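You operate a simulated robot arm through the tools that you are given. There is no shell and no other tool. Be economical: measure what you need, move in short steps, check, and stop when the job is done.

You run a simulated two-armed robot. Do the job below in one go: nothing can be reset, and whatever is moved stays where it is left.

Task
Pick up the paper roll from the steel counter left of the hob with one hand, pass it to the other hand and put it on the glass shelf. Set down upright: paper roll.

Only the result counts: the job must be done as asked and must still hold three seconds after the hand-in. Knocking over, shifting, dropping, spilling or breaking anything else fails it.

Robot
Two 7-joint arms with two-finger parallel grippers on one trunk, on a base that drives. Base frame: it is fixed to the floor where the robot stands at the start and does not move with it; the origin is under the middle of the robot, x ahead of it, y to its left, z up; the surface under the hand at the start is at about z = 850. Lengths are in mm, angles in rad, forces in N, time in s.
The left shoulder is at the start at [20, 170, 1203], the right one opposite. With the tool pointing down near the work surface each hand reaches from about 160 to 660 mm from the robot's upright axis, wherever it stands, measured 20 degrees to its own side. Places, roughly: glass shelf (18x50 cm) [380, 3560, 1200]. Payload 3.8 kg a hand.
Tool frame (each hand has its own): the origin (TCP) lies between the finger pads and is the grasp point; the fingertips stand 30 mm ahead of it; z points along the fingers, y is the line along which they close. Largest opening 110 mm; finger width 20, thickness 10; the body of the gripper, 48 by 112 mm, starts 55 mm behind the TCP.
Orientation is that of the tool frame in the base frame, as [roll, pitch, yaw] about the fixed x, y, z axes, in that order (R = Rz(yaw) Ry(pitch) Rx(roll)). With the fingers straight down and closing along the base's y, the tool's x points along the base's -x, its y along +y and its z along -z.

Tools
- The arms move only by the tool step_arm. It takes "left_commands", "right_commands" or both (then of equal length, played together; a hand with none holds still); each is a list of rows, each a list of 3 entries, a list of its own where there are three numbers: the opening in per cent of the stroke, from 0 (shut) to 100 (fully open), then the shift along the tool's x, y, z in mm, then the turn, a rotation vector about the tool's x, y, z in rad. In form: [[hand, [x, y, z], [ax, ay, az]], ...]. A call has 1 to 20 rows; each row shifts and turns the commanded pose from where the row before left it, along the tool's axes as they then stand. Each row takes 0.2 s and may step no farther than 50 mm and 0.15 rad from the row before; otherwise, or with a gripper value out of range, the whole call is refused. A pose out of reach is approached as far as the arm can. The call stops where the force on the tool passes 40 N (or 10 N more than at its start, if that is more) or the arm is blocked; 0.2 s more then pass. The fingers move at their own pace (about 72 mm/s each) and stop on an object; they squeeze with about 38 N. The grip force told is the motor's: it shows also when the fingers shut on nothing. Time passes only in rows, and 0.2 s behind the last, so rows that do not move let the fingers close. It gives the time, the measured TCP pose, the force on the tool (base axes), the opening and the grip force at its end, in the units of the frame above (readings bear some noise), with the torque about the TCP (base axes, N m) and any sound that the robot's microphone picked up.
- Cameras (640 x 400 px; columns grow to the right, rows downward): "scene" is now at [110.5, 1.6, 1367.8]; the picture's right is [0.01, -1.00, 0.00], its down [-0.47, -0.00, -0.88] and it looks along [0.88, 0.00, -0.47] (base axes); focal length 287 px, centre (320, 200). "left" rides on the left gripper at [72, -17, -103] in its tool frame; the picture's right is [0.23, 0.97, 0.00], its down [-0.76, 0.18, -0.62] and it looks along [-0.61, 0.14, 0.78] (tool axes); focal length 222 px, centre (320, 200). "right" rides on the right gripper at [72, 17, -103] in its tool frame; the picture's right is [-0.23, 0.97, 0.00], its down [-0.76, -0.18, -0.62] and it looks along [-0.61, -0.14, 0.78] (tool axes); focal length 222 px, centre (320, 200). There is no depth. A picture from a camera that has moved, and an enlarged one, comes with that camera's place and axes in the base frame and with its lens.
- get_image(camera): a new picture of that camera. No time passes.
- raise_lower(by): slides the trunk up (or, below 0, down) by that many mm; the arms and the scene camera ride with it, the base frame stays. It gives what a move gives, with no picture.
- base_move(legs): drives the robot by 1 to 6 legs, each [ahead, turn to the left] in mm and rad, along the robot's own axes; the way and the turn of a leg run together, so that a leg with both is an arc; at most 1500 mm and 3.142 rad a leg. The arms and the cameras ride along, it lands a little off, and it stops where it bumps. It gives what a move gives.
- head_to(pan, tilt): turns the head with the scene camera to pan (to the left, within 1.396 rad either way) and tilt (down, from -0.506 to 1.204), counted from straight ahead of the robot. It gives what a move gives.
- inspect(camera, box): a new picture of the part [left, top, right, bottom] of that camera's present view, enlarged. No time passes.
- close_job(): hands the job in; it is judged then, once.

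Go step by step. Nothing tells you exact positions but the pictures and the camera data: compare them with the known pose of the tool, close in by small moves and look again before you grip or let go. The budget is 120 turns and 108 pictures, counting those below and the enlarged ones. Unless the task says otherwise, let go and move clear before handing in, and close with one line.

The tools are called as name(argument=value, ...) on one line, values as JSON. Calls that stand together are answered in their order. step_arm: Moves the arms, as the interface text tells. Its arguments: {"type":"object","properties":{"left_commands":{"type":"array","items":{"type":"array"}},"right_commands":{"type":"array","items":{"type":"array"}}},"required":[]} The other tools are called the same way: raise_lower (by) slides the trunk up or down; base_move (legs) drives the base; head_to (pan, tilt) turns the head that bears the scene camera; get_image (camera) takes a picture; inspect (camera, box) takes an enlarged picture of a part of a camera's view; close_job () hands the job in.

At the start:

```text
time_s: 0.0
left_ee_pos: [536.9, 247.0, 1155.8]
left_tool_rot: [-3.141, 0.0, 3.141]
left_contact_force: [0.2, -0.7, 0.2]
left_torque: [0.02, 0.0, 0.0]
left_width: 110.1
left_grip_force: 0.0
right_ee_pos: [417.1, -208.3, 1105.7]
right_tool_rot: [-3.141, -0.001, -3.141]
right_contact_force: [-0.1, 0.7, -0.1]
right_torque: [0.0, 0.01, -0.03]
right_width: 110.2
right_grip_force: 0.0
trunk travel left (down, up): [-300.0, 270.0]
robot x, y, heading: [0.7, 1.1, -0.001]
head pan, tilt: [0.005, 0.494]
```

scene: 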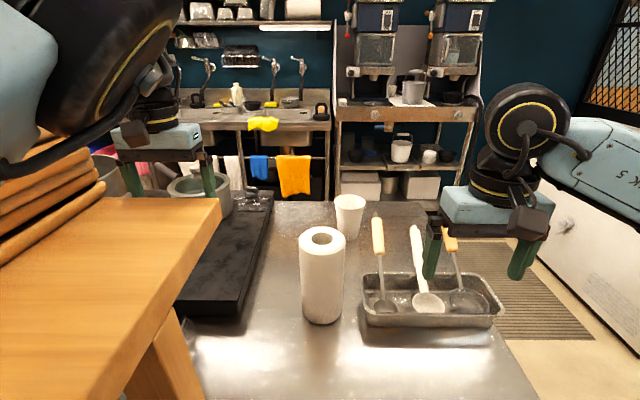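
right: 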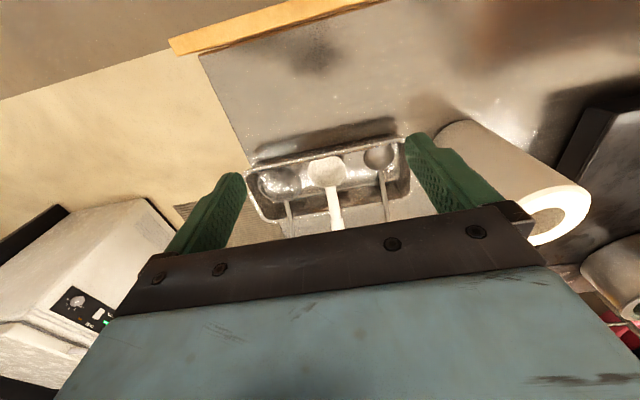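
left: 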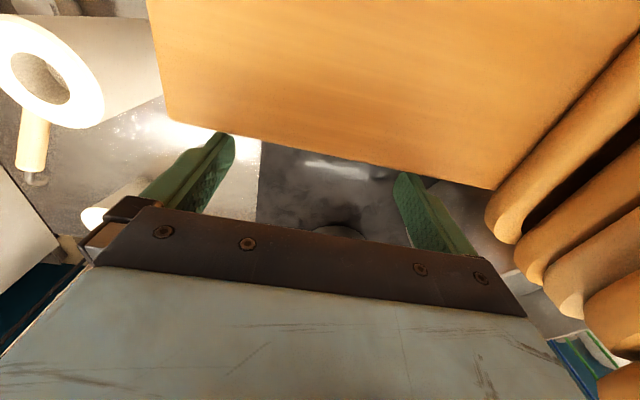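

The roll stands on the counter at about [567, -3], between the spoon tray and a wooden riser. I'll measure it more closely and look left towards the shelf.

inspect(camera="scene", box=[240, 180, 400, 340])

head_to(pan=1.39, tilt=0.2)

get_image(camera="scene")

```text
2.50 times, centred on (320, 260) of scene
camera zoom: at [110.5, 1.6, 1367.8], right [0.01, -1.0, 0.0], down [-0.47, 0.0, -0.88], along [0.88, 0.0, -0.47], focal length 717 px, centre (320, 50)
```

zoom: 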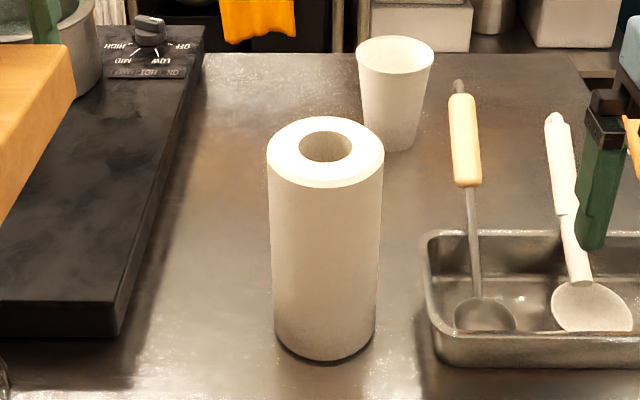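

```text
time_s: 1.5
left_ee_pos: [537.0, 246.5, 1155.5]
left_tool_rot: [-3.141, 0.0, 3.141]
left_contact_force: [-0.5, 0.2, -0.4]
left_torque: [0.02, -0.01, -0.03]
left_width: 110.1
left_grip_force: 0.1
right_ee_pos: [416.6, -207.7, 1105.9]
right_tool_rot: [3.141, -0.001, -3.141]
right_contact_force: [-1.4, 0.1, 0.5]
right_torque: [0.0, -0.01, 0.03]
right_width: 109.8
right_grip_force: 0.1
trunk travel left (down, up): [-300.0, 270.0]
robot x, y, heading: [-0.5, 2.4, 0.0]
head pan, tilt: [1.389, 0.201]
```

```text
103 pictures are left
camera scene: at [36.3, 92.7, 1395.1], right [0.98, -0.18, 0.0], down [-0.04, -0.2, -0.98], along [0.18, 0.96, -0.2], focal length 287 px, centre (320, 200)
```

scene: 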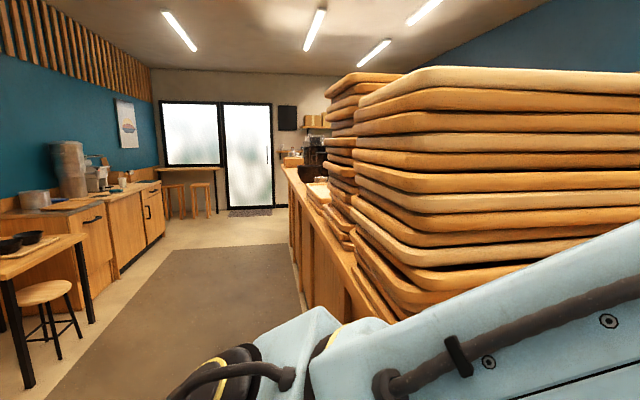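

Roll: diameter about 90 mm, top at about z 1033, axis about [568,-2]. The wooden bar on the left has its top at z≈1150. I'll zoom towards the shelf.

inspect(camera="scene", box=[250, 100, 370, 220])

head_to(pan=0.5, tilt=1.0)

get_image(camera="scene")

```text
3.33 times, centred on (310, 160) of scene
camera zoom: at [36.3, 92.7, 1395.1], right [0.98, -0.18, 0.0], down [-0.04, -0.2, -0.98], along [0.18, 0.96, -0.2], focal length 956 px, centre (353, 333)
```

zoom: 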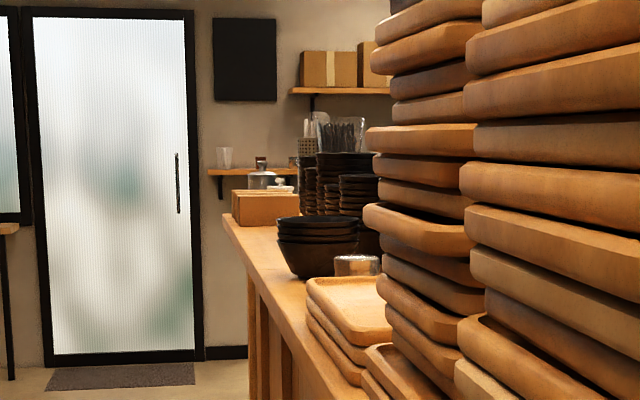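

```text
time_s: 2.7
left_ee_pos: [536.7, 246.6, 1155.9]
left_tool_rot: [3.141, 0.001, -3.141]
left_contact_force: [0.1, 0.5, 1.1]
left_torque: [0.01, -0.02, 0.03]
left_width: 109.8
left_grip_force: 0.1
right_ee_pos: [417.6, -208.7, 1104.6]
right_tool_rot: [-3.141, 0.001, 3.141]
right_contact_force: [0.2, -0.3, 0.2]
right_torque: [0.02, -0.01, -0.03]
right_width: 110.0
right_grip_force: 0.0
trunk travel left (down, up): [-300.0, 270.0]
robot x, y, heading: [1.3, -0.5, 0.002]
head pan, tilt: [0.499, 1.0]
```

```text
101 pictures are left
camera scene: at [80.5, 34.5, 1326.3], right [0.48, -0.88, 0.0], down [-0.74, -0.4, -0.54], along [0.47, 0.26, -0.84], focal length 287 px, centre (320, 200)
```

scene: 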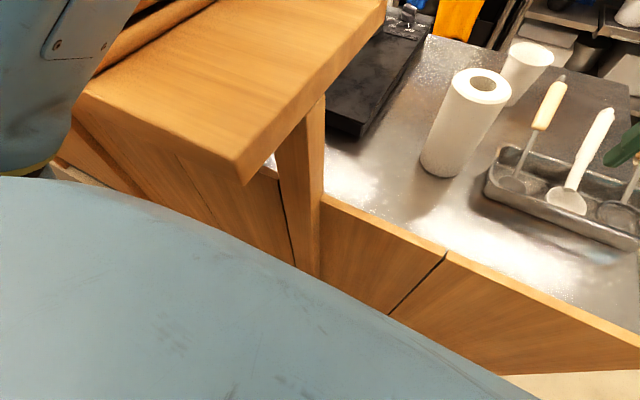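

The target appears to be a wall shelf on the end wall (y≈3470–3650, x≈130–630), so the right hand suits placing and the left hand suits picking. First I'll check the clearance between the left arm and the tray stacks.

head_to(pan=0.85, tilt=0.45)

get_image(camera="scene")

```text
time_s: 3.7
left_ee_pos: [537.0, 246.0, 1155.3]
left_tool_rot: [-3.141, 0.001, 3.141]
left_contact_force: [0.4, -0.1, -0.2]
left_torque: [0.0, -0.01, 0.0]
left_width: 110.1
left_grip_force: 0.1
right_ee_pos: [417.4, -209.8, 1105.5]
right_tool_rot: [-3.141, -0.001, 3.141]
right_contact_force: [0.1, -0.2, 0.2]
right_torque: [0.0, -0.02, 0.0]
right_width: 109.8
right_grip_force: 0.1
trunk travel left (down, up): [-300.0, 270.0]
robot x, y, heading: [-4.4, 2.3, 0.001]
head pan, tilt: [0.85, 0.45]
```

```text
100 pictures are left
camera scene: at [80.1, 70.1, 1371.8], right [0.75, -0.66, 0.0], down [-0.29, -0.33, -0.9], along [0.59, 0.68, -0.44], focal length 287 px, centre (320, 200)
```

scene: 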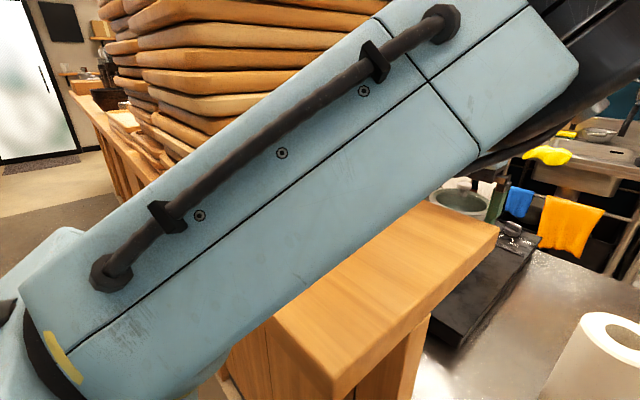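

The left elbow sits high, so moving the left hand towards y=0 takes it away from the trays. I'll bring it over the roll, staying high.

step_arm(left_commands=[[100, [0, -42, -10], [0, 0, 0]], [100, [-6, -42, 0], [0, 0, 0]], [100, [-6, -42, 0], [0, 0, 0]], [100, [-6, -42, 0], [0, 0, 0]], [100, [-6, -42, 0], [0, 0, 0]], [100, [-7, -38, 0], [0, 0, 0]], [100, [0, 0, 0], [0, 0, 0]]])

get_image(camera="left")

head_to(pan=0.0, tilt=0.5)

get_image(camera="scene")

```text
time_s: 5.3
left_ee_pos: [577.1, 146.0, 1174.2]
left_tool_rot: [-3.141, 0.0, -3.14]
left_contact_force: [-0.6, -0.8, -0.9]
left_torque: [0.01, 0.0, -0.01]
left_width: 109.9
left_grip_force: 0.1
left hand out of reach, approached as far as the arm can: row 1, 2, 3, 4, 5, 6
right_ee_pos: [416.5, -208.9, 1105.9]
right_tool_rot: [-3.141, -0.001, 3.141]
right_contact_force: [0.5, -0.4, -0.1]
right_torque: [0.03, 0.0, 0.01]
right_width: 109.8
right_grip_force: 0.0
trunk travel left (down, up): [-300.0, 270.0]
robot x, y, heading: [1.3, 1.0, 0.001]
head pan, tilt: [0.85, 0.45]
```

```text
99 pictures are left
camera left: at [504.2, 129.2, 1277.2], right [-0.23, 0.97, 0.0], down [0.76, 0.18, 0.62], along [0.61, 0.14, -0.78], focal length 222 px, centre (320, 200)
```

left: 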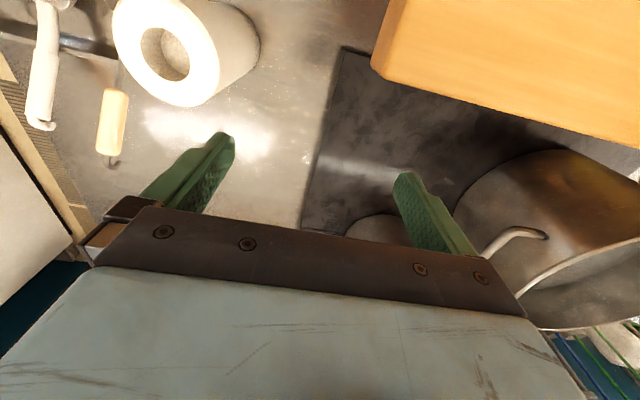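

```text
time_s: 6.5
left_ee_pos: [576.5, 145.5, 1174.6]
left_tool_rot: [-3.14, 0.0, -3.141]
left_contact_force: [0.5, -0.1, 1.1]
left_torque: [-0.01, -0.01, -0.01]
left_width: 110.0
left_grip_force: 0.1
right_ee_pos: [416.1, -208.7, 1106.6]
right_tool_rot: [3.141, 0.0, -3.141]
right_contact_force: [0.5, -0.6, 0.3]
right_torque: [0.0, -0.02, -0.03]
right_width: 110.0
right_grip_force: 0.1
trunk travel left (down, up): [-300.0, 270.0]
robot x, y, heading: [-0.6, 1.6, -0.002]
head pan, tilt: [0.0, 0.499]
```

```text
98 pictures are left
camera scene: at [110.4, 1.2, 1367.4], right [0.0, -1.0, 0.0], down [-0.48, 0.0, -0.88], along [0.88, 0.0, -0.48], focal length 287 px, centre (320, 200)
```

scene: 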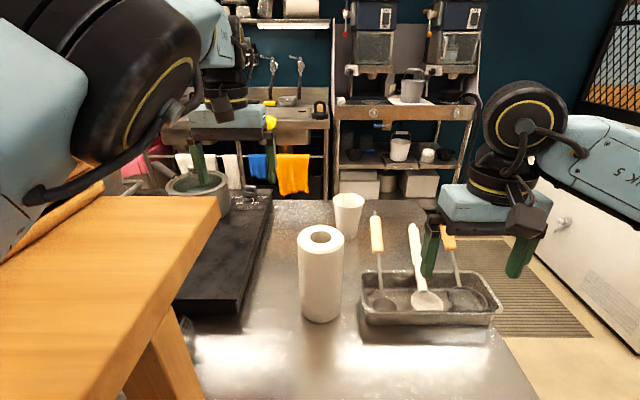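

The reach gives out at this height, so I'll go lower (tips still above the roll top) while moving in y.

step_arm(left_commands=[[100, [3, 0, 40], [0, 0, 0]], [100, [3, -10, 40], [0, 0, 0]], [100, [3, -40, 0], [0, 0, 0]], [100, [0, -40, 0], [0, 0, 0]], [100, [0, -40, 0], [0, 0, 0]], [100, [0, -18, 0], [0, 0, 0]], [100, [0, 0, 0], [0, 0, 0]]])

get_image(camera="left")

```text
time_s: 8.1
left_ee_pos: [592.5, 146.0, 1100.6]
left_tool_rot: [-3.141, -0.003, -3.141]
left_contact_force: [0.6, -0.4, 0.3]
left_torque: [0.04, -0.02, -0.01]
left_width: 110.0
left_grip_force: 0.1
left hand out of reach, approached as far as the arm can: row 1, 2, 3, 4, 5, 6
right_ee_pos: [416.2, -208.9, 1106.2]
right_tool_rot: [-3.141, 0.001, 3.141]
right_contact_force: [0.9, 0.2, 1.3]
right_torque: [-0.04, -0.02, 0.02]
right_width: 109.9
right_grip_force: 0.0
trunk travel left (down, up): [-300.0, 270.0]
robot x, y, heading: [-1.7, 2.9, -0.002]
head pan, tilt: [0.0, 0.499]
```

```text
97 pictures are left
camera left: at [519.4, 130.2, 1202.5], right [-0.23, 0.97, 0.0], down [0.76, 0.18, 0.62], along [0.61, 0.14, -0.78], focal length 222 px, centre (320, 200)
```

left: 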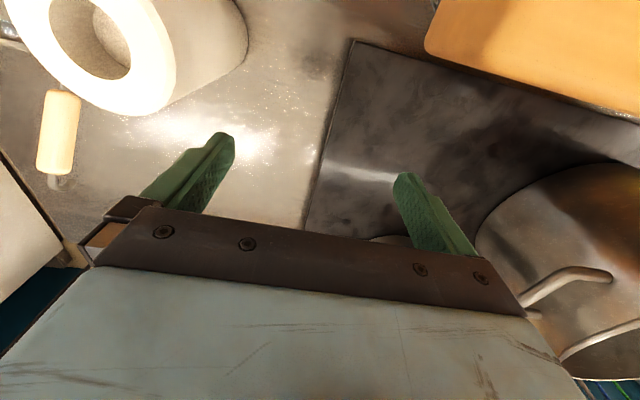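

Moving inward seems blocked by a joint limit rather than by distance. I'll test whether yawing the hand frees inward motion.

step_arm(left_commands=[[100, [20, 0, 0], [0, 0, 0.15]], [100, [0, -10, 0], [0, 0, 0.15]], [100, [0, -20, 0], [0, 0, 0]], [100, [0, -20, 0], [0, 0, 0]], [100, [0, 0, 0], [0, 0, 0]]])

```text
time_s: 9.2
left_ee_pos: [602.1, 112.0, 1106.5]
left_tool_rot: [3.141, -0.001, 2.842]
left_contact_force: [-0.4, -0.4, 0.6]
left_torque: [-0.02, -0.03, 0.0]
left_width: 109.7
left_grip_force: 0.2
left hand out of reach, approached as far as the arm can: row 1, 2, 3, 4
right_ee_pos: [416.5, -209.7, 1107.8]
right_tool_rot: [-3.141, 0.0, -3.141]
right_contact_force: [0.1, 0.9, 0.2]
right_torque: [-0.03, 0.01, -0.02]
right_width: 110.1
right_grip_force: 0.2
trunk travel left (down, up): [-300.0, 270.0]
robot x, y, heading: [2.2, -0.0, 0.001]
head pan, tilt: [0.0, 0.499]
```

I'd rather shift the robot about 220 mm to the right, so the roll lies on the left hand's own side. I'll raise everything clear of the bar and look right first.

raise_lower(by=150)

head_to(pan=-1.3, tilt=0.4)

get_image(camera="scene")

```text
time_s: 11.0
left_ee_pos: [601.9, 111.7, 1256.2]
left_tool_rot: [3.141, -0.002, 2.841]
left_contact_force: [0.4, 0.4, 0.9]
left_torque: [0.01, -0.02, 0.01]
left_width: 110.0
left_grip_force: 0.1
right_ee_pos: [416.4, -209.0, 1255.7]
right_tool_rot: [-3.14, 0.0, 3.141]
right_contact_force: [0.0, 0.4, -0.6]
right_torque: [0.01, 0.01, -0.03]
right_width: 110.1
right_grip_force: 0.1
trunk travel left (down, up): [-450.0, 120.0]
robot x, y, heading: [-1.0, -0.1, 0.001]
head pan, tilt: [0.0, 0.499]
```

```text
time_s: 12.5
left_ee_pos: [600.9, 111.3, 1256.4]
left_tool_rot: [3.141, -0.002, 2.842]
left_contact_force: [-0.1, 0.0, -0.2]
left_torque: [0.0, -0.01, -0.03]
left_width: 110.0
left_grip_force: 0.0
right_ee_pos: [416.7, -209.0, 1255.3]
right_tool_rot: [-3.141, 0.0, -3.14]
right_contact_force: [-0.8, 0.6, 0.0]
right_torque: [-0.01, 0.03, 0.01]
right_width: 109.8
right_grip_force: 0.1
trunk travel left (down, up): [-450.0, 120.0]
robot x, y, heading: [0.1, 0.8, 0.001]
head pan, tilt: [-1.3, 0.4]
```

```text
96 pictures are left
camera scene: at [44.2, -88.2, 1526.5], right [-0.96, -0.27, 0.0], down [-0.1, 0.38, -0.92], along [0.25, -0.89, -0.39], focal length 287 px, centre (320, 200)
```

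scene: 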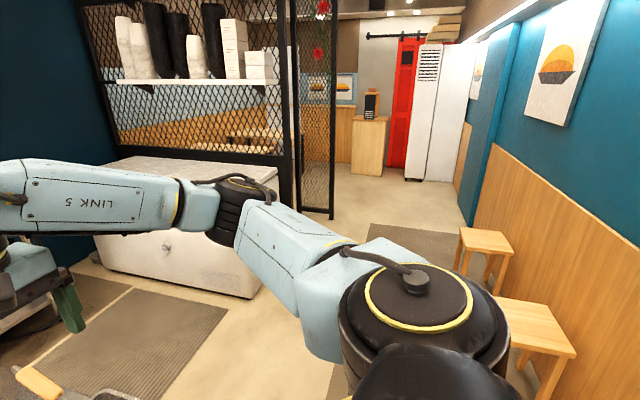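

The space to the right is free at arm height. I'll back off slightly, sidestep about 220 mm to the right and come back to the counter.

base_move(legs=[[-120, 0], [0, -1.571], [220, 0], [0, 1.571], [115, 0]])

head_to(pan=0.3, tilt=0.6)

get_image(camera="scene")

get_image(camera="left")

```text
time_s: 23.4
left_ee_pos: [602.8, -113.3, 1257.0]
left_tool_rot: [3.141, -0.002, 2.836]
left_contact_force: [-0.6, 0.0, 0.0]
left_torque: [0.06, -0.01, 0.02]
left_width: 109.9
left_grip_force: 0.1
right_ee_pos: [416.1, -433.5, 1255.9]
right_tool_rot: [3.141, -0.001, 3.137]
right_contact_force: [0.3, -0.5, -0.6]
right_torque: [0.03, 0.04, -0.02]
right_width: 109.8
right_grip_force: 0.1
trunk travel left (down, up): [-450.0, 120.0]
robot x, y, heading: [-0.1, -224.5, -0.004]
head pan, tilt: [-1.3, 0.4]
```

```text
time_s: 25.0
left_ee_pos: [602.9, -114.2, 1256.4]
left_tool_rot: [-3.141, 0.0, 2.838]
left_contact_force: [0.0, -0.3, 0.8]
left_torque: [0.0, 0.0, -0.01]
left_width: 110.0
left_grip_force: 0.1
right_ee_pos: [416.1, -433.3, 1255.9]
right_tool_rot: [3.141, -0.001, 3.136]
right_contact_force: [-0.5, 0.3, 0.7]
right_torque: [0.01, -0.01, -0.02]
right_width: 109.8
right_grip_force: 0.1
trunk travel left (down, up): [-450.0, 120.0]
robot x, y, heading: [1.4, -219.7, -0.009]
head pan, tilt: [0.3, 0.6]
```

```text
95 pictures are left
camera scene: at [104.7, -195.8, 1508.3], right [0.29, -0.96, 0.0], down [-0.54, -0.16, -0.83], along [0.79, 0.24, -0.56], focal length 287 px, centre (320, 200)
```

scene: 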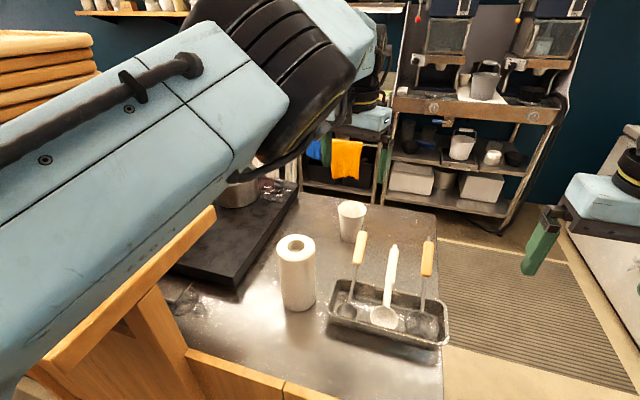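

```text
94 pictures are left
camera left: at [528.7, -108.0, 1359.4], right [0.08, 1.0, 0.0], down [0.78, -0.06, 0.62], along [0.62, -0.05, -0.78], focal length 222 px, centre (320, 200)
```

left: 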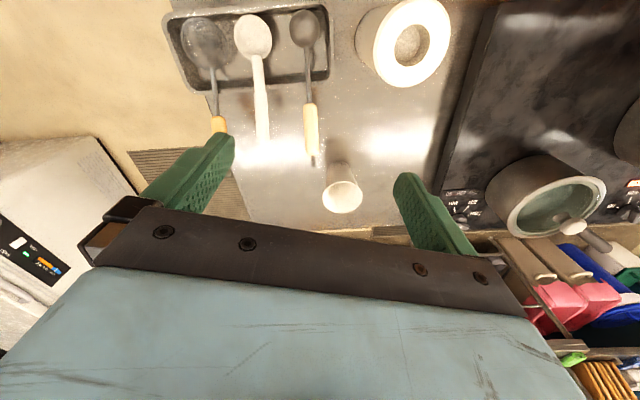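

Now the roll lies to the left hand's own side. I'll square the hand and centre it above the roll.

step_arm(left_commands=[[100, [0, 0, 0], [0, 0, -0.15]], [100, [0, 0, 0], [0, 0, -0.15]], [100, [12, 40, 0], [0, 0, 0]], [100, [12, 40, 0], [0, 0, 0]], [100, [11, 34, 0], [0, 0, 0]], [100, [0, 0, 0], [0, 0, 0]]])

raise_lower(by=-150)

get_image(camera="left")

get_image(camera="scene")

```text
time_s: 26.4
left_ee_pos: [565.5, 28.2, 1255.3]
left_tool_rot: [-3.141, 0.0, 3.136]
left_contact_force: [-0.2, -0.4, 0.0]
left_torque: [0.0, 0.0, -0.02]
left_width: 110.0
left_grip_force: 0.0
left hand out of reach, approached as far as the arm can: row 2
right_ee_pos: [418.0, -434.3, 1256.5]
right_tool_rot: [3.141, 0.0, 3.136]
right_contact_force: [0.3, -0.1, -1.0]
right_torque: [0.02, 0.05, 0.02]
right_width: 109.9
right_grip_force: 0.1
trunk travel left (down, up): [-450.0, 120.0]
robot x, y, heading: [1.9, -221.9, -0.005]
head pan, tilt: [0.3, 0.6]
```

```text
time_s: 28.2
left_ee_pos: [566.0, 29.4, 1105.7]
left_tool_rot: [3.141, 0.001, 3.137]
left_contact_force: [-0.3, -0.4, 0.2]
left_torque: [-0.01, -0.01, -0.01]
left_width: 110.0
left_grip_force: 0.0
right_ee_pos: [416.6, -434.2, 1106.5]
right_tool_rot: [-3.14, 0.002, 3.136]
right_contact_force: [-0.1, -0.3, 0.9]
right_torque: [0.01, -0.01, 0.03]
right_width: 109.8
right_grip_force: 0.0
trunk travel left (down, up): [-300.0, 270.0]
robot x, y, heading: [-1.0, -226.0, -0.009]
head pan, tilt: [0.3, 0.6]
```

```text
93 pictures are left
camera left: at [493.0, 13.2, 1208.4], right [-0.22, 0.98, 0.0], down [0.76, 0.17, 0.62], along [0.61, 0.14, -0.78], focal length 222 px, centre (320, 200)
```

left: 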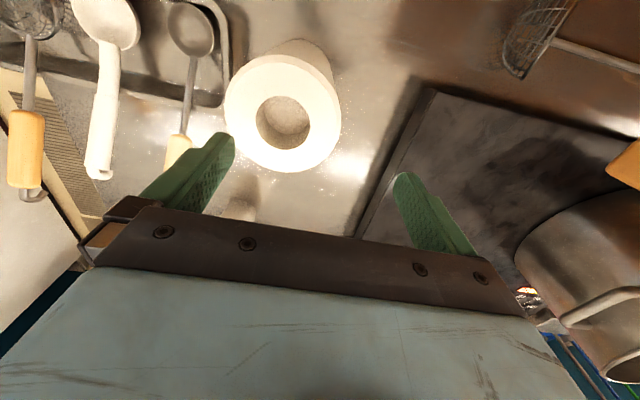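

```text
92 pictures are left
camera scene: at [104.5, -195.7, 1358.4], right [0.29, -0.96, 0.0], down [-0.54, -0.16, -0.83], along [0.79, 0.24, -0.56], focal length 287 px, centre (320, 200)
```

scene: 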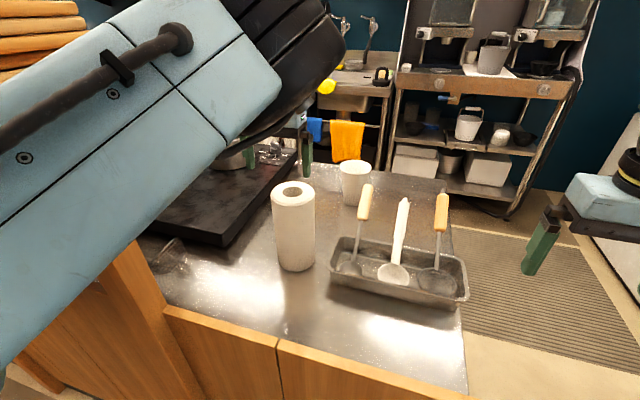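

The roll's axis comes out at about [552,-3] with the top around 1040. I'll shift over it and check.

step_arm(left_commands=[[100, [7, -16, 0], [0, 0, 0]], [100, [7, -16, 0], [0, 0, 0]], [100, [0, 0, 0], [0, 0, 0]]])

get_image(camera="left")

```text
time_s: 29.0
left_ee_pos: [550.5, -0.2, 1104.7]
left_tool_rot: [-3.139, 0.001, 3.138]
left_contact_force: [0.3, 0.0, 0.3]
left_torque: [0.01, 0.01, 0.0]
left_width: 109.9
left_grip_force: 0.1
right_ee_pos: [416.4, -432.8, 1107.4]
right_tool_rot: [3.141, 0.0, 3.137]
right_contact_force: [-0.3, -0.1, 0.1]
right_torque: [0.0, 0.0, 0.04]
right_width: 110.0
right_grip_force: 0.0
trunk travel left (down, up): [-300.0, 270.0]
robot x, y, heading: [1.9, -222.0, -0.004]
head pan, tilt: [0.3, 0.6]
```

```text
91 pictures are left
camera left: at [478.0, -17.3, 1208.4], right [-0.22, 0.98, 0.0], down [0.76, 0.17, 0.62], along [0.61, 0.14, -0.78], focal length 222 px, centre (320, 200)
```

left: 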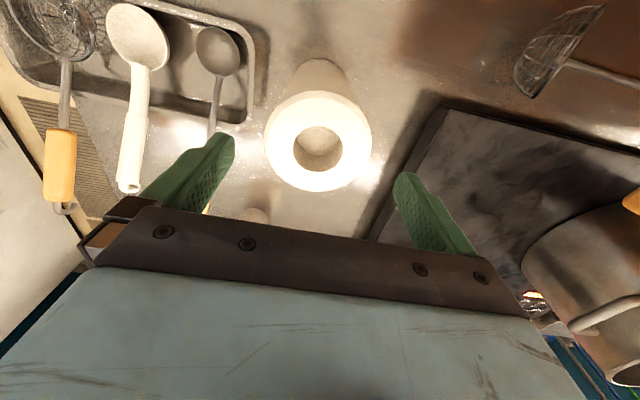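

It is centred within a few mm. I'll descend around the roll.

step_arm(left_commands=[[100, [-3, 0, 25], [0, 0, 0]], [100, [0, 0, 25], [0, 0, 0]], [100, [0, 0, 20], [0, 0, 0]], [100, [0, 0, 18], [0, 0, 0]], [100, [0, 0, 18], [0, 0, 0]], [100, [0, 0, 0], [0, 0, 0]]])

get_image(camera="left")

get_image(camera="scene")

```text
time_s: 30.4
left_ee_pos: [552.8, -2.6, 998.7]
left_tool_rot: [-3.141, 0.001, 3.136]
left_contact_force: [-0.5, 0.9, -0.5]
left_torque: [0.0, -0.01, 0.02]
left_width: 110.1
left_grip_force: 0.1
right_ee_pos: [416.2, -432.2, 1105.6]
right_tool_rot: [-3.141, 0.0, 3.137]
right_contact_force: [-0.3, -0.1, 0.7]
right_torque: [0.0, -0.01, 0.0]
right_width: 110.1
right_grip_force: 0.1
trunk travel left (down, up): [-300.0, 270.0]
robot x, y, heading: [2.3, -222.0, -0.009]
head pan, tilt: [0.3, 0.6]
```

```text
90 pictures are left
camera left: at [482.0, -18.9, 1101.7], right [-0.22, 0.98, 0.0], down [0.76, 0.17, 0.62], along [0.61, 0.14, -0.78], focal length 222 px, centre (320, 200)
```

left: 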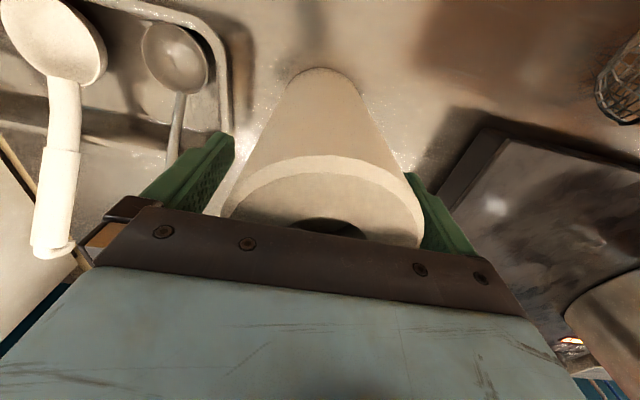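

```text
89 pictures are left
camera scene: at [104.5, -195.8, 1358.3], right [0.29, -0.96, 0.0], down [-0.54, -0.16, -0.83], along [0.79, 0.24, -0.56], focal length 287 px, centre (320, 200)
```

scene: 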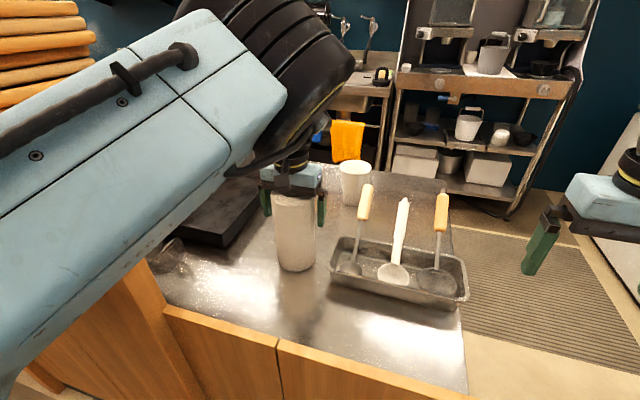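

The roll sits between the fingers, so I'll close on it.

step_arm(left_commands=[[70, [0, 0, 0], [0, 0, 0]], [70, [0, 0, 0], [0, 0, 0]], [70, [0, 0, 0], [0, 0, 0]], [70, [0, 0, 0], [0, 0, 0]]])

get_image(camera="left")

```text
time_s: 31.4
left_ee_pos: [554.1, -3.7, 999.5]
left_tool_rot: [3.141, -0.001, 3.136]
left_contact_force: [-0.5, -0.3, 0.5]
left_torque: [0.06, -0.1, 0.04]
left_width: 88.3
left_grip_force: 37.8
right_ee_pos: [416.1, -433.9, 1106.2]
right_tool_rot: [3.14, 0.0, 3.137]
right_contact_force: [0.0, -0.6, -0.6]
right_torque: [0.02, -0.01, -0.04]
right_width: 110.1
right_grip_force: 0.1
trunk travel left (down, up): [-300.0, 270.0]
robot x, y, heading: [-1.7, -221.7, -0.004]
head pan, tilt: [0.3, 0.6]
```

```text
88 pictures are left
camera left: at [482.2, -18.8, 1101.9], right [-0.22, 0.98, 0.0], down [0.76, 0.17, 0.62], along [0.61, 0.14, -0.78], focal length 222 px, centre (320, 200)
```

left: 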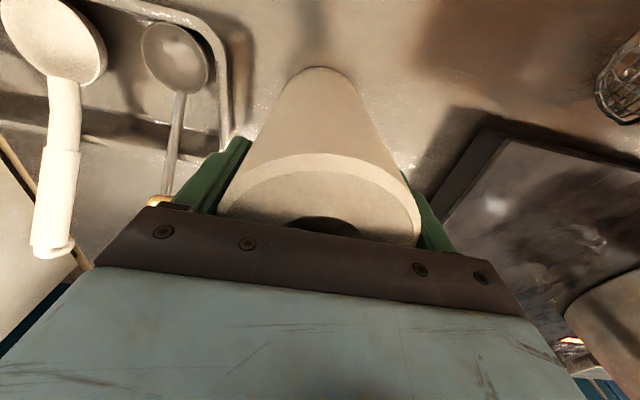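

It holds firmly. I'll lift straight up with the arm first, then the trunk.

step_arm(left_commands=[[60, [0, 0, -10], [0, 0, 0]], [60, [0, 0, -20], [0, 0, 0]], [60, [0, 0, -20], [0, 0, 0]], [60, [0, 0, 0], [0, 0, 0]]])

raise_lower(by=250)

get_image(camera="scene")

```text
time_s: 32.4
left_ee_pos: [553.3, -1.1, 1048.7]
left_tool_rot: [3.141, -0.001, 3.138]
left_contact_force: [0.7, -1.1, -2.6]
left_torque: [0.02, 0.02, -0.01]
left_width: 88.3
left_grip_force: 37.6
right_ee_pos: [417.0, -434.2, 1105.5]
right_tool_rot: [3.141, -0.001, 3.136]
right_contact_force: [-0.3, -1.1, -0.1]
right_torque: [-0.01, -0.03, -0.02]
right_width: 110.0
right_grip_force: 0.0
trunk travel left (down, up): [-300.0, 270.0]
robot x, y, heading: [1.4, -220.0, -0.002]
head pan, tilt: [0.3, 0.6]
```

```text
time_s: 35.0
left_ee_pos: [555.3, -1.3, 1297.6]
left_tool_rot: [3.141, -0.003, 3.136]
left_contact_force: [0.2, -0.6, -1.9]
left_torque: [0.02, 0.03, 0.0]
left_width: 88.1
left_grip_force: 37.5
right_ee_pos: [415.7, -433.0, 1355.7]
right_tool_rot: [-3.141, 0.0, 3.136]
right_contact_force: [-0.6, 1.0, -0.1]
right_torque: [0.03, -0.03, 0.01]
right_width: 109.9
right_grip_force: 0.0
trunk travel left (down, up): [-550.0, 20.0]
robot x, y, heading: [-0.6, -224.2, -0.006]
head pan, tilt: [0.3, 0.6]
```

```text
87 pictures are left
camera scene: at [105.0, -195.7, 1608.2], right [0.29, -0.96, 0.0], down [-0.54, -0.16, -0.82], along [0.79, 0.24, -0.57], focal length 287 px, centre (320, 200)
```

scene: 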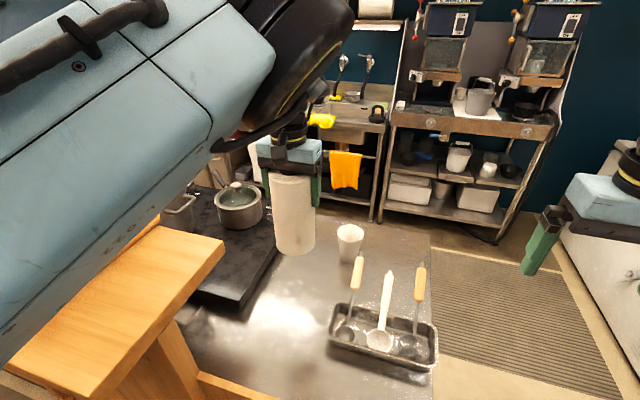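

The roll is lifted clear, with its bottom at about 1155. I'll back away from the counter into the aisle and turn left towards the shelf wall.

base_move(legs=[[-390, 0]])

head_to(pan=1.35, tilt=0.5)

get_image(camera="scene")

```text
time_s: 37.4
left_ee_pos: [161.3, 0.5, 1296.7]
left_tool_rot: [3.141, -0.001, 3.139]
left_contact_force: [0.2, 0.2, -1.7]
left_torque: [0.0, 0.0, 0.01]
left_width: 88.3
left_grip_force: 37.9
right_ee_pos: [25.4, -430.5, 1357.2]
right_tool_rot: [3.141, -0.001, 3.14]
right_contact_force: [-1.3, -0.2, 0.7]
right_torque: [0.01, -0.01, -0.03]
right_width: 109.8
right_grip_force: 0.0
trunk travel left (down, up): [-550.0, 20.0]
robot x, y, heading: [-396.6, -220.3, -0.004]
head pan, tilt: [0.3, 0.6]
```

```text
time_s: 38.7
left_ee_pos: [160.4, 1.3, 1298.9]
left_tool_rot: [-3.141, -0.003, 3.14]
left_contact_force: [-0.7, -0.4, -1.9]
left_torque: [0.02, 0.05, -0.01]
left_width: 87.9
left_grip_force: 38.5
right_ee_pos: [25.4, -430.6, 1356.5]
right_tool_rot: [3.141, 0.001, 3.139]
right_contact_force: [0.0, -0.3, -0.2]
right_torque: [0.04, 0.02, 0.02]
right_width: 110.0
right_grip_force: 0.0
trunk travel left (down, up): [-550.0, 20.0]
robot x, y, heading: [-394.8, -220.8, 0.001]
head pan, tilt: [1.349, 0.499]
```

```text
86 pictures are left
camera scene: at [-351.8, -131.1, 1617.4], right [0.97, -0.22, 0.0], down [-0.11, -0.47, -0.88], along [0.2, 0.86, -0.48], focal length 287 px, centre (320, 200)
```

scene: 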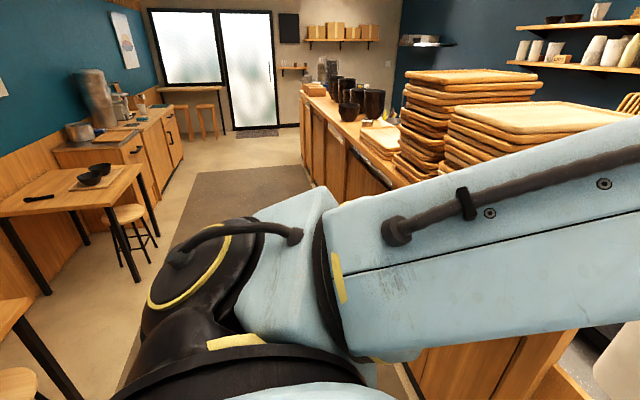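

The aisle is clear. I'll turn left and drive towards the end wall, stopping short to look at the shelf.

base_move(legs=[[0, 1.571], [1400, 0], [1300, 0]])

head_to(pan=-0.4, tilt=0.35)

get_image(camera="scene")

```text
time_s: 55.5
left_ee_pos: [-606.6, 3003.4, 1298.5]
left_tool_rot: [-3.142, -0.002, -1.551]
left_contact_force: [0.4, -0.2, -2.3]
left_torque: [-0.01, -0.05, 0.02]
left_width: 88.1
left_grip_force: 38.0
right_ee_pos: [-172.3, 2877.4, 1356.2]
right_tool_rot: [-3.139, 0.0, -1.551]
right_contact_force: [0.1, 0.3, 0.3]
right_torque: [-0.01, -0.01, 0.01]
right_width: 110.0
right_grip_force: 0.2
trunk travel left (down, up): [-550.0, 20.0]
robot x, y, heading: [-372.0, 2451.7, 1.591]
head pan, tilt: [1.349, 0.499]
```

```text
time_s: 57.3
left_ee_pos: [-609.1, 3003.2, 1297.1]
left_tool_rot: [-3.141, -0.002, -1.553]
left_contact_force: [1.5, 0.0, -2.3]
left_torque: [0.04, 0.01, 0.01]
left_width: 87.9
left_grip_force: 38.0
right_ee_pos: [-171.6, 2877.1, 1355.0]
right_tool_rot: [3.141, -0.001, -1.551]
right_contact_force: [-0.6, 0.0, 0.5]
right_torque: [0.03, -0.03, -0.01]
right_width: 110.1
right_grip_force: 0.0
trunk travel left (down, up): [-550.0, 20.0]
robot x, y, heading: [-372.4, 2458.5, 1.593]
head pan, tilt: [-0.4, 0.351]
```

```text
85 pictures are left
camera scene: at [-340.7, 2564.2, 1631.0], right [0.93, -0.37, 0.0], down [-0.13, -0.32, -0.94], along [0.35, 0.87, -0.34], focal length 287 px, centre (320, 200)
```

scene: 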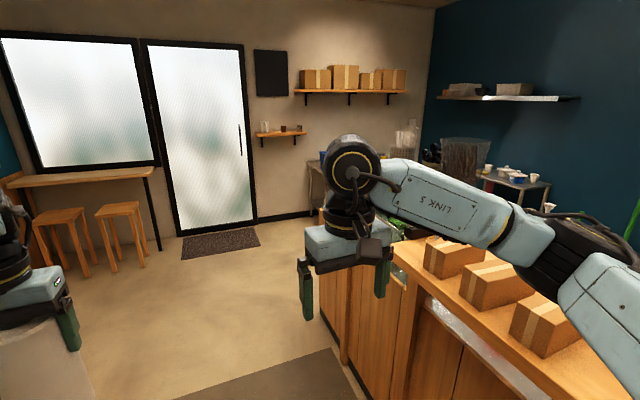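

The wall shelf turns out to be far away (y≈6200), so the target at y≈3560 must be near the bar behind my right hand. I'll zoom in there and use the right camera.

inspect(camera="scene", box=[280, 110, 600, 310])

get_image(camera="right")

```text
2.00 times, centred on (440, 210) of scene
camera zoom: at [-340.7, 2564.2, 1631.0], right [0.93, -0.37, 0.0], down [-0.13, -0.32, -0.94], along [0.35, 0.87, -0.34], focal length 574 px, centre (80, 180)
```

zoom: 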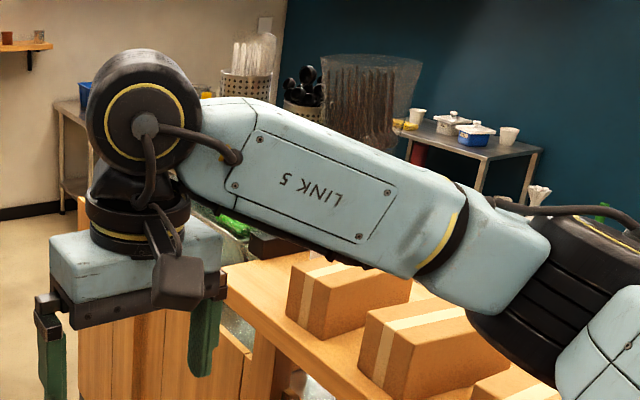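

```text
83 pictures are left
camera right: at [-187.8, 2805.9, 1458.8], right [-0.98, 0.21, 0.0], down [0.16, 0.77, 0.62], along [0.13, 0.61, -0.78], focal length 222 px, centre (320, 200)
```

right: 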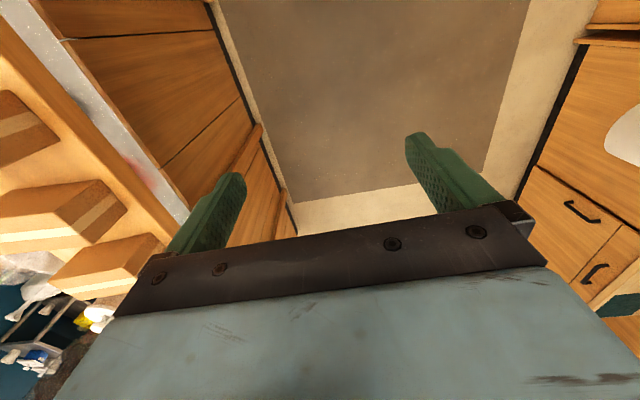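

A closer look needs the arms out of view. I'll turn the robot about 0.85 rad right so the area lies between the hands.

base_move(legs=[[0, -0.85]])

head_to(pan=0.1, tilt=0.4)

get_image(camera="scene")

```text
time_s: 59.9
left_ee_pos: [-119.2, 2995.3, 1298.4]
left_tool_rot: [3.142, -0.002, -2.397]
left_contact_force: [0.3, -0.2, -2.0]
left_torque: [0.0, 0.0, -0.02]
left_width: 87.9
left_grip_force: 37.6
right_ee_pos: [74.7, 2585.7, 1355.6]
right_tool_rot: [3.141, 0.001, -2.396]
right_contact_force: [-0.2, 0.1, 0.2]
right_torque: [0.0, -0.01, 0.03]
right_width: 109.8
right_grip_force: 0.0
trunk travel left (down, up): [-550.0, 20.0]
robot x, y, heading: [-373.3, 2457.1, 0.744]
head pan, tilt: [-0.4, 0.351]
```

```text
time_s: 60.8
left_ee_pos: [-117.7, 2994.3, 1297.4]
left_tool_rot: [-3.141, -0.001, -2.397]
left_contact_force: [0.6, 0.7, -3.4]
left_torque: [-0.01, 0.02, 0.0]
left_width: 88.2
left_grip_force: 38.2
right_ee_pos: [75.2, 2584.6, 1355.4]
right_tool_rot: [3.14, 0.0, -2.398]
right_contact_force: [0.8, 0.9, -0.2]
right_torque: [0.04, 0.0, 0.01]
right_width: 110.0
right_grip_force: 0.2
trunk travel left (down, up): [-550.0, 20.0]
robot x, y, heading: [-373.9, 2452.0, 0.743]
head pan, tilt: [0.099, 0.4]
```

```text
82 pictures are left
camera scene: at [-297.6, 2540.2, 1626.5], right [0.75, -0.66, 0.0], down [-0.26, -0.29, -0.92], along [0.61, 0.69, -0.39], focal length 287 px, centre (320, 200)
```

scene: 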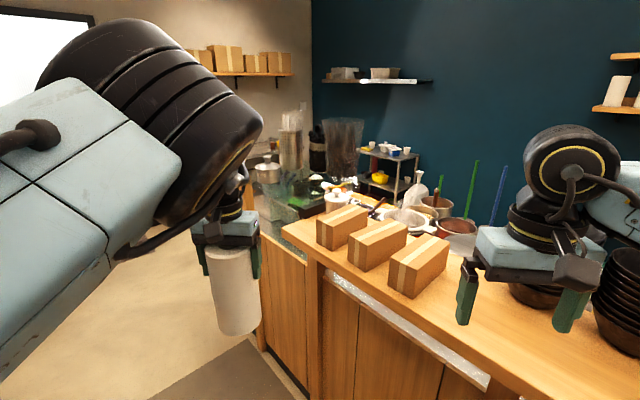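

inspect(camera="scene", box=[230, 120, 390, 240])

```text
3.33 times, centred on (310, 180) of scene
camera zoom: at [-297.6, 2540.2, 1626.5], right [0.75, -0.66, 0.0], down [-0.26, -0.29, -0.92], along [0.61, 0.69, -0.39], focal length 956 px, centre (353, 267)
```

zoom: 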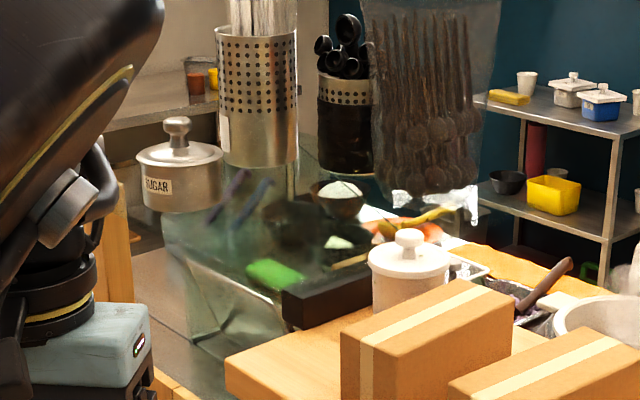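

There is a glass shelf just past the bar end, with a sugar pot and utensil holders on or near it. I'll drive abreast of it and face it squarely.

base_move(legs=[[0, 0.827], [950, 0], [0, -1.571]])

head_to(pan=0.0, tilt=0.4)

get_image(camera="scene")

```text
time_s: 71.7
left_ee_pos: [215.2, 3659.8, 1298.9]
left_tool_rot: [-3.14, -0.003, 3.139]
left_contact_force: [-0.3, 0.3, -2.8]
left_torque: [-0.05, 0.02, -0.03]
left_width: 87.8
left_grip_force: 38.1
right_ee_pos: [78.3, 3227.7, 1356.0]
right_tool_rot: [3.141, 0.0, 3.138]
right_contact_force: [0.0, -0.4, 0.4]
right_torque: [0.0, 0.0, 0.0]
right_width: 110.1
right_grip_force: 0.0
trunk travel left (down, up): [-550.0, 20.0]
robot x, y, heading: [-338.2, 3435.3, -0.001]
head pan, tilt: [0.099, 0.4]
```

```text
time_s: 72.4
left_ee_pos: [214.3, 3659.9, 1298.2]
left_tool_rot: [-3.14, -0.002, 3.138]
left_contact_force: [-0.4, 0.0, -2.6]
left_torque: [-0.01, -0.02, -0.01]
left_width: 87.8
left_grip_force: 38.5
right_ee_pos: [78.2, 3227.5, 1355.1]
right_tool_rot: [3.142, 0.0, 3.138]
right_contact_force: [0.6, 0.1, 0.1]
right_torque: [0.0, 0.03, 0.0]
right_width: 110.0
right_grip_force: 0.1
trunk travel left (down, up): [-550.0, 20.0]
robot x, y, heading: [-341.7, 3437.7, 0.002]
head pan, tilt: [0.0, 0.4]
```

```text
80 pictures are left
camera scene: at [-226.1, 3438.6, 1626.5], right [0.0, -1.0, 0.0], down [-0.39, 0.0, -0.92], along [0.92, 0.0, -0.39], focal length 287 px, centre (320, 200)
```

scene: 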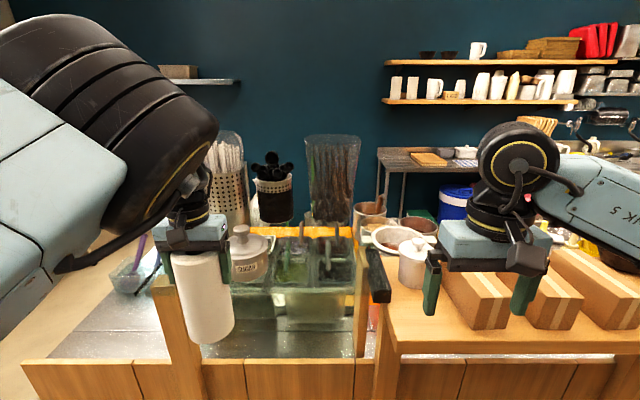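

inspect(camera="scene", box=[150, 120, 450, 370])

```text
1.60 times, centred on (300, 245) of scene
camera zoom: at [-226.1, 3438.6, 1626.5], right [0.0, -1.0, 0.0], down [-0.39, 0.0, -0.92], along [0.92, 0.0, -0.39], focal length 459 px, centre (352, 128)
```

zoom: 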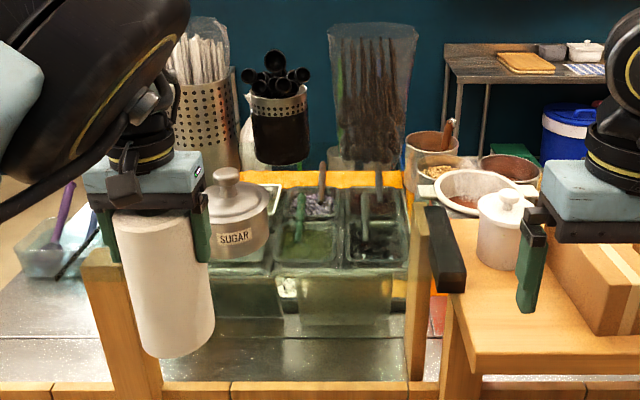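

get_image(camera="left")

get_image(camera="right")

```text
78 pictures are left
camera left: at [142.2, 3643.0, 1401.0], right [-0.22, 0.97, 0.0], down [0.76, 0.18, 0.62], along [0.61, 0.14, -0.78], focal length 222 px, centre (320, 200)
```

left: 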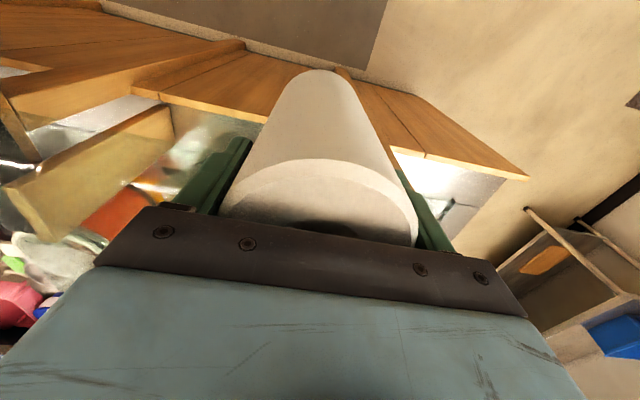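

```text
77 pictures are left
camera right: at [6.0, 3246.6, 1458.8], right [0.23, 0.97, 0.0], down [0.76, -0.18, 0.62], along [0.61, -0.14, -0.78], focal length 222 px, centre (320, 200)
```

right: 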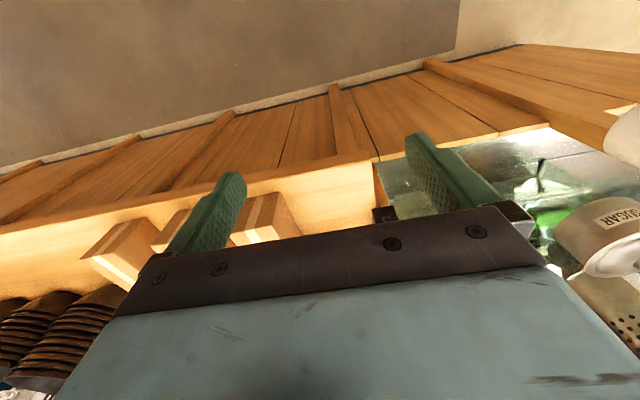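

The glass shelf sits between two posts past the bar, with the sugar pot on it and open space beside it. I'll back into free floor for the hand-over and tilt the right hand to a near-horizontal pose.

base_move(legs=[[-350, 0]])

step_arm(right_commands=[[100, [0, 0, 0], [0, -0.1484, 0]], [100, [0, 0, 0], [0, -0.1484, 0]], [100, [0, 0, 0], [0, -0.1484, 0]], [100, [0, 0, 0], [0, -0.1484, 0]], [100, [0, 0, 0], [0, -0.1484, 0]], [100, [0, 0, 0], [0, -0.1484, 0]], [100, [0, 0, 0], [0, -0.1484, 0]], [100, [0, 0, 0], [0, -0.1484, 0]], [100, [0, 0, 0], [0, 0, 0]]])

get_image(camera="scene")

```text
time_s: 74.7
left_ee_pos: [-135.0, 3664.1, 1297.5]
left_tool_rot: [-3.141, -0.001, -3.135]
left_contact_force: [0.2, -0.7, -2.5]
left_torque: [-0.01, 0.01, 0.06]
left_width: 87.9
left_grip_force: 38.1
right_ee_pos: [-266.7, 3231.8, 1356.1]
right_tool_rot: [-3.141, -0.001, -3.135]
right_contact_force: [-0.2, 0.3, 0.2]
right_torque: [0.04, 0.02, -0.04]
right_width: 109.8
right_grip_force: 0.0
trunk travel left (down, up): [-550.0, 20.0]
robot x, y, heading: [-687.2, 3434.8, 0.008]
head pan, tilt: [0.0, 0.4]
```

```text
time_s: 76.7
left_ee_pos: [-134.4, 3663.3, 1298.9]
left_tool_rot: [3.141, -0.001, -3.135]
left_contact_force: [-0.6, 0.3, -2.3]
left_torque: [0.01, 0.02, -0.01]
left_width: 87.7
left_grip_force: 38.2
right_ee_pos: [-243.9, 3239.3, 1355.3]
right_tool_rot: [-3.14, 1.168, -3.126]
right_contact_force: [0.4, 0.0, 0.2]
right_torque: [0.0, -0.03, 0.0]
right_width: 110.1
right_grip_force: 0.0
right hand out of reach, approached as far as the arm can: row 7, 8
trunk travel left (down, up): [-550.0, 20.0]
robot x, y, heading: [-683.8, 3437.8, 0.002]
head pan, tilt: [0.0, 0.4]
```

```text
76 pictures are left
camera scene: at [-573.8, 3439.3, 1626.5], right [0.01, -1.0, 0.0], down [-0.39, 0.0, -0.92], along [0.92, 0.01, -0.39], focal length 287 px, centre (320, 200)
```

scene: 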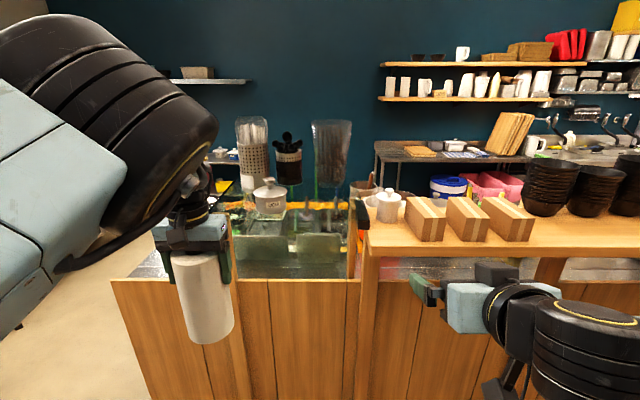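

inspect(camera="scene", box=[200, 110, 420, 290])

get_image(camera="right")

```text
2.22 times, centred on (310, 200) of scene
camera zoom: at [-573.8, 3439.3, 1626.5], right [0.01, -1.0, 0.0], down [-0.39, 0.0, -0.92], along [0.92, 0.01, -0.39], focal length 637 px, centre (342, 200)
```

zoom: 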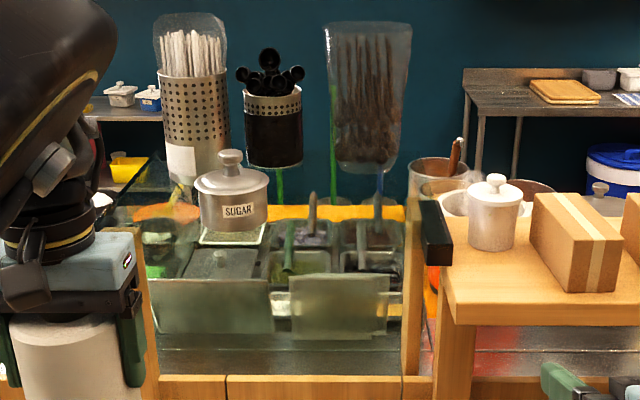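

```text
74 pictures are left
camera right: at [-367.2, 3255.8, 1329.0], right [0.07, 0.98, 0.21], down [-0.27, -0.18, 0.94], along [0.96, -0.13, 0.25], focal length 222 px, centre (320, 200)
```

right: 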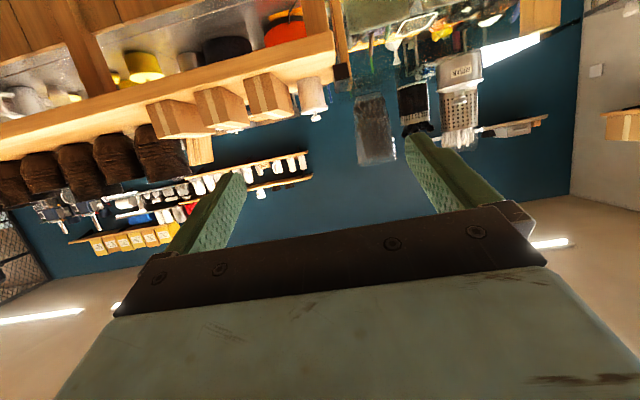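

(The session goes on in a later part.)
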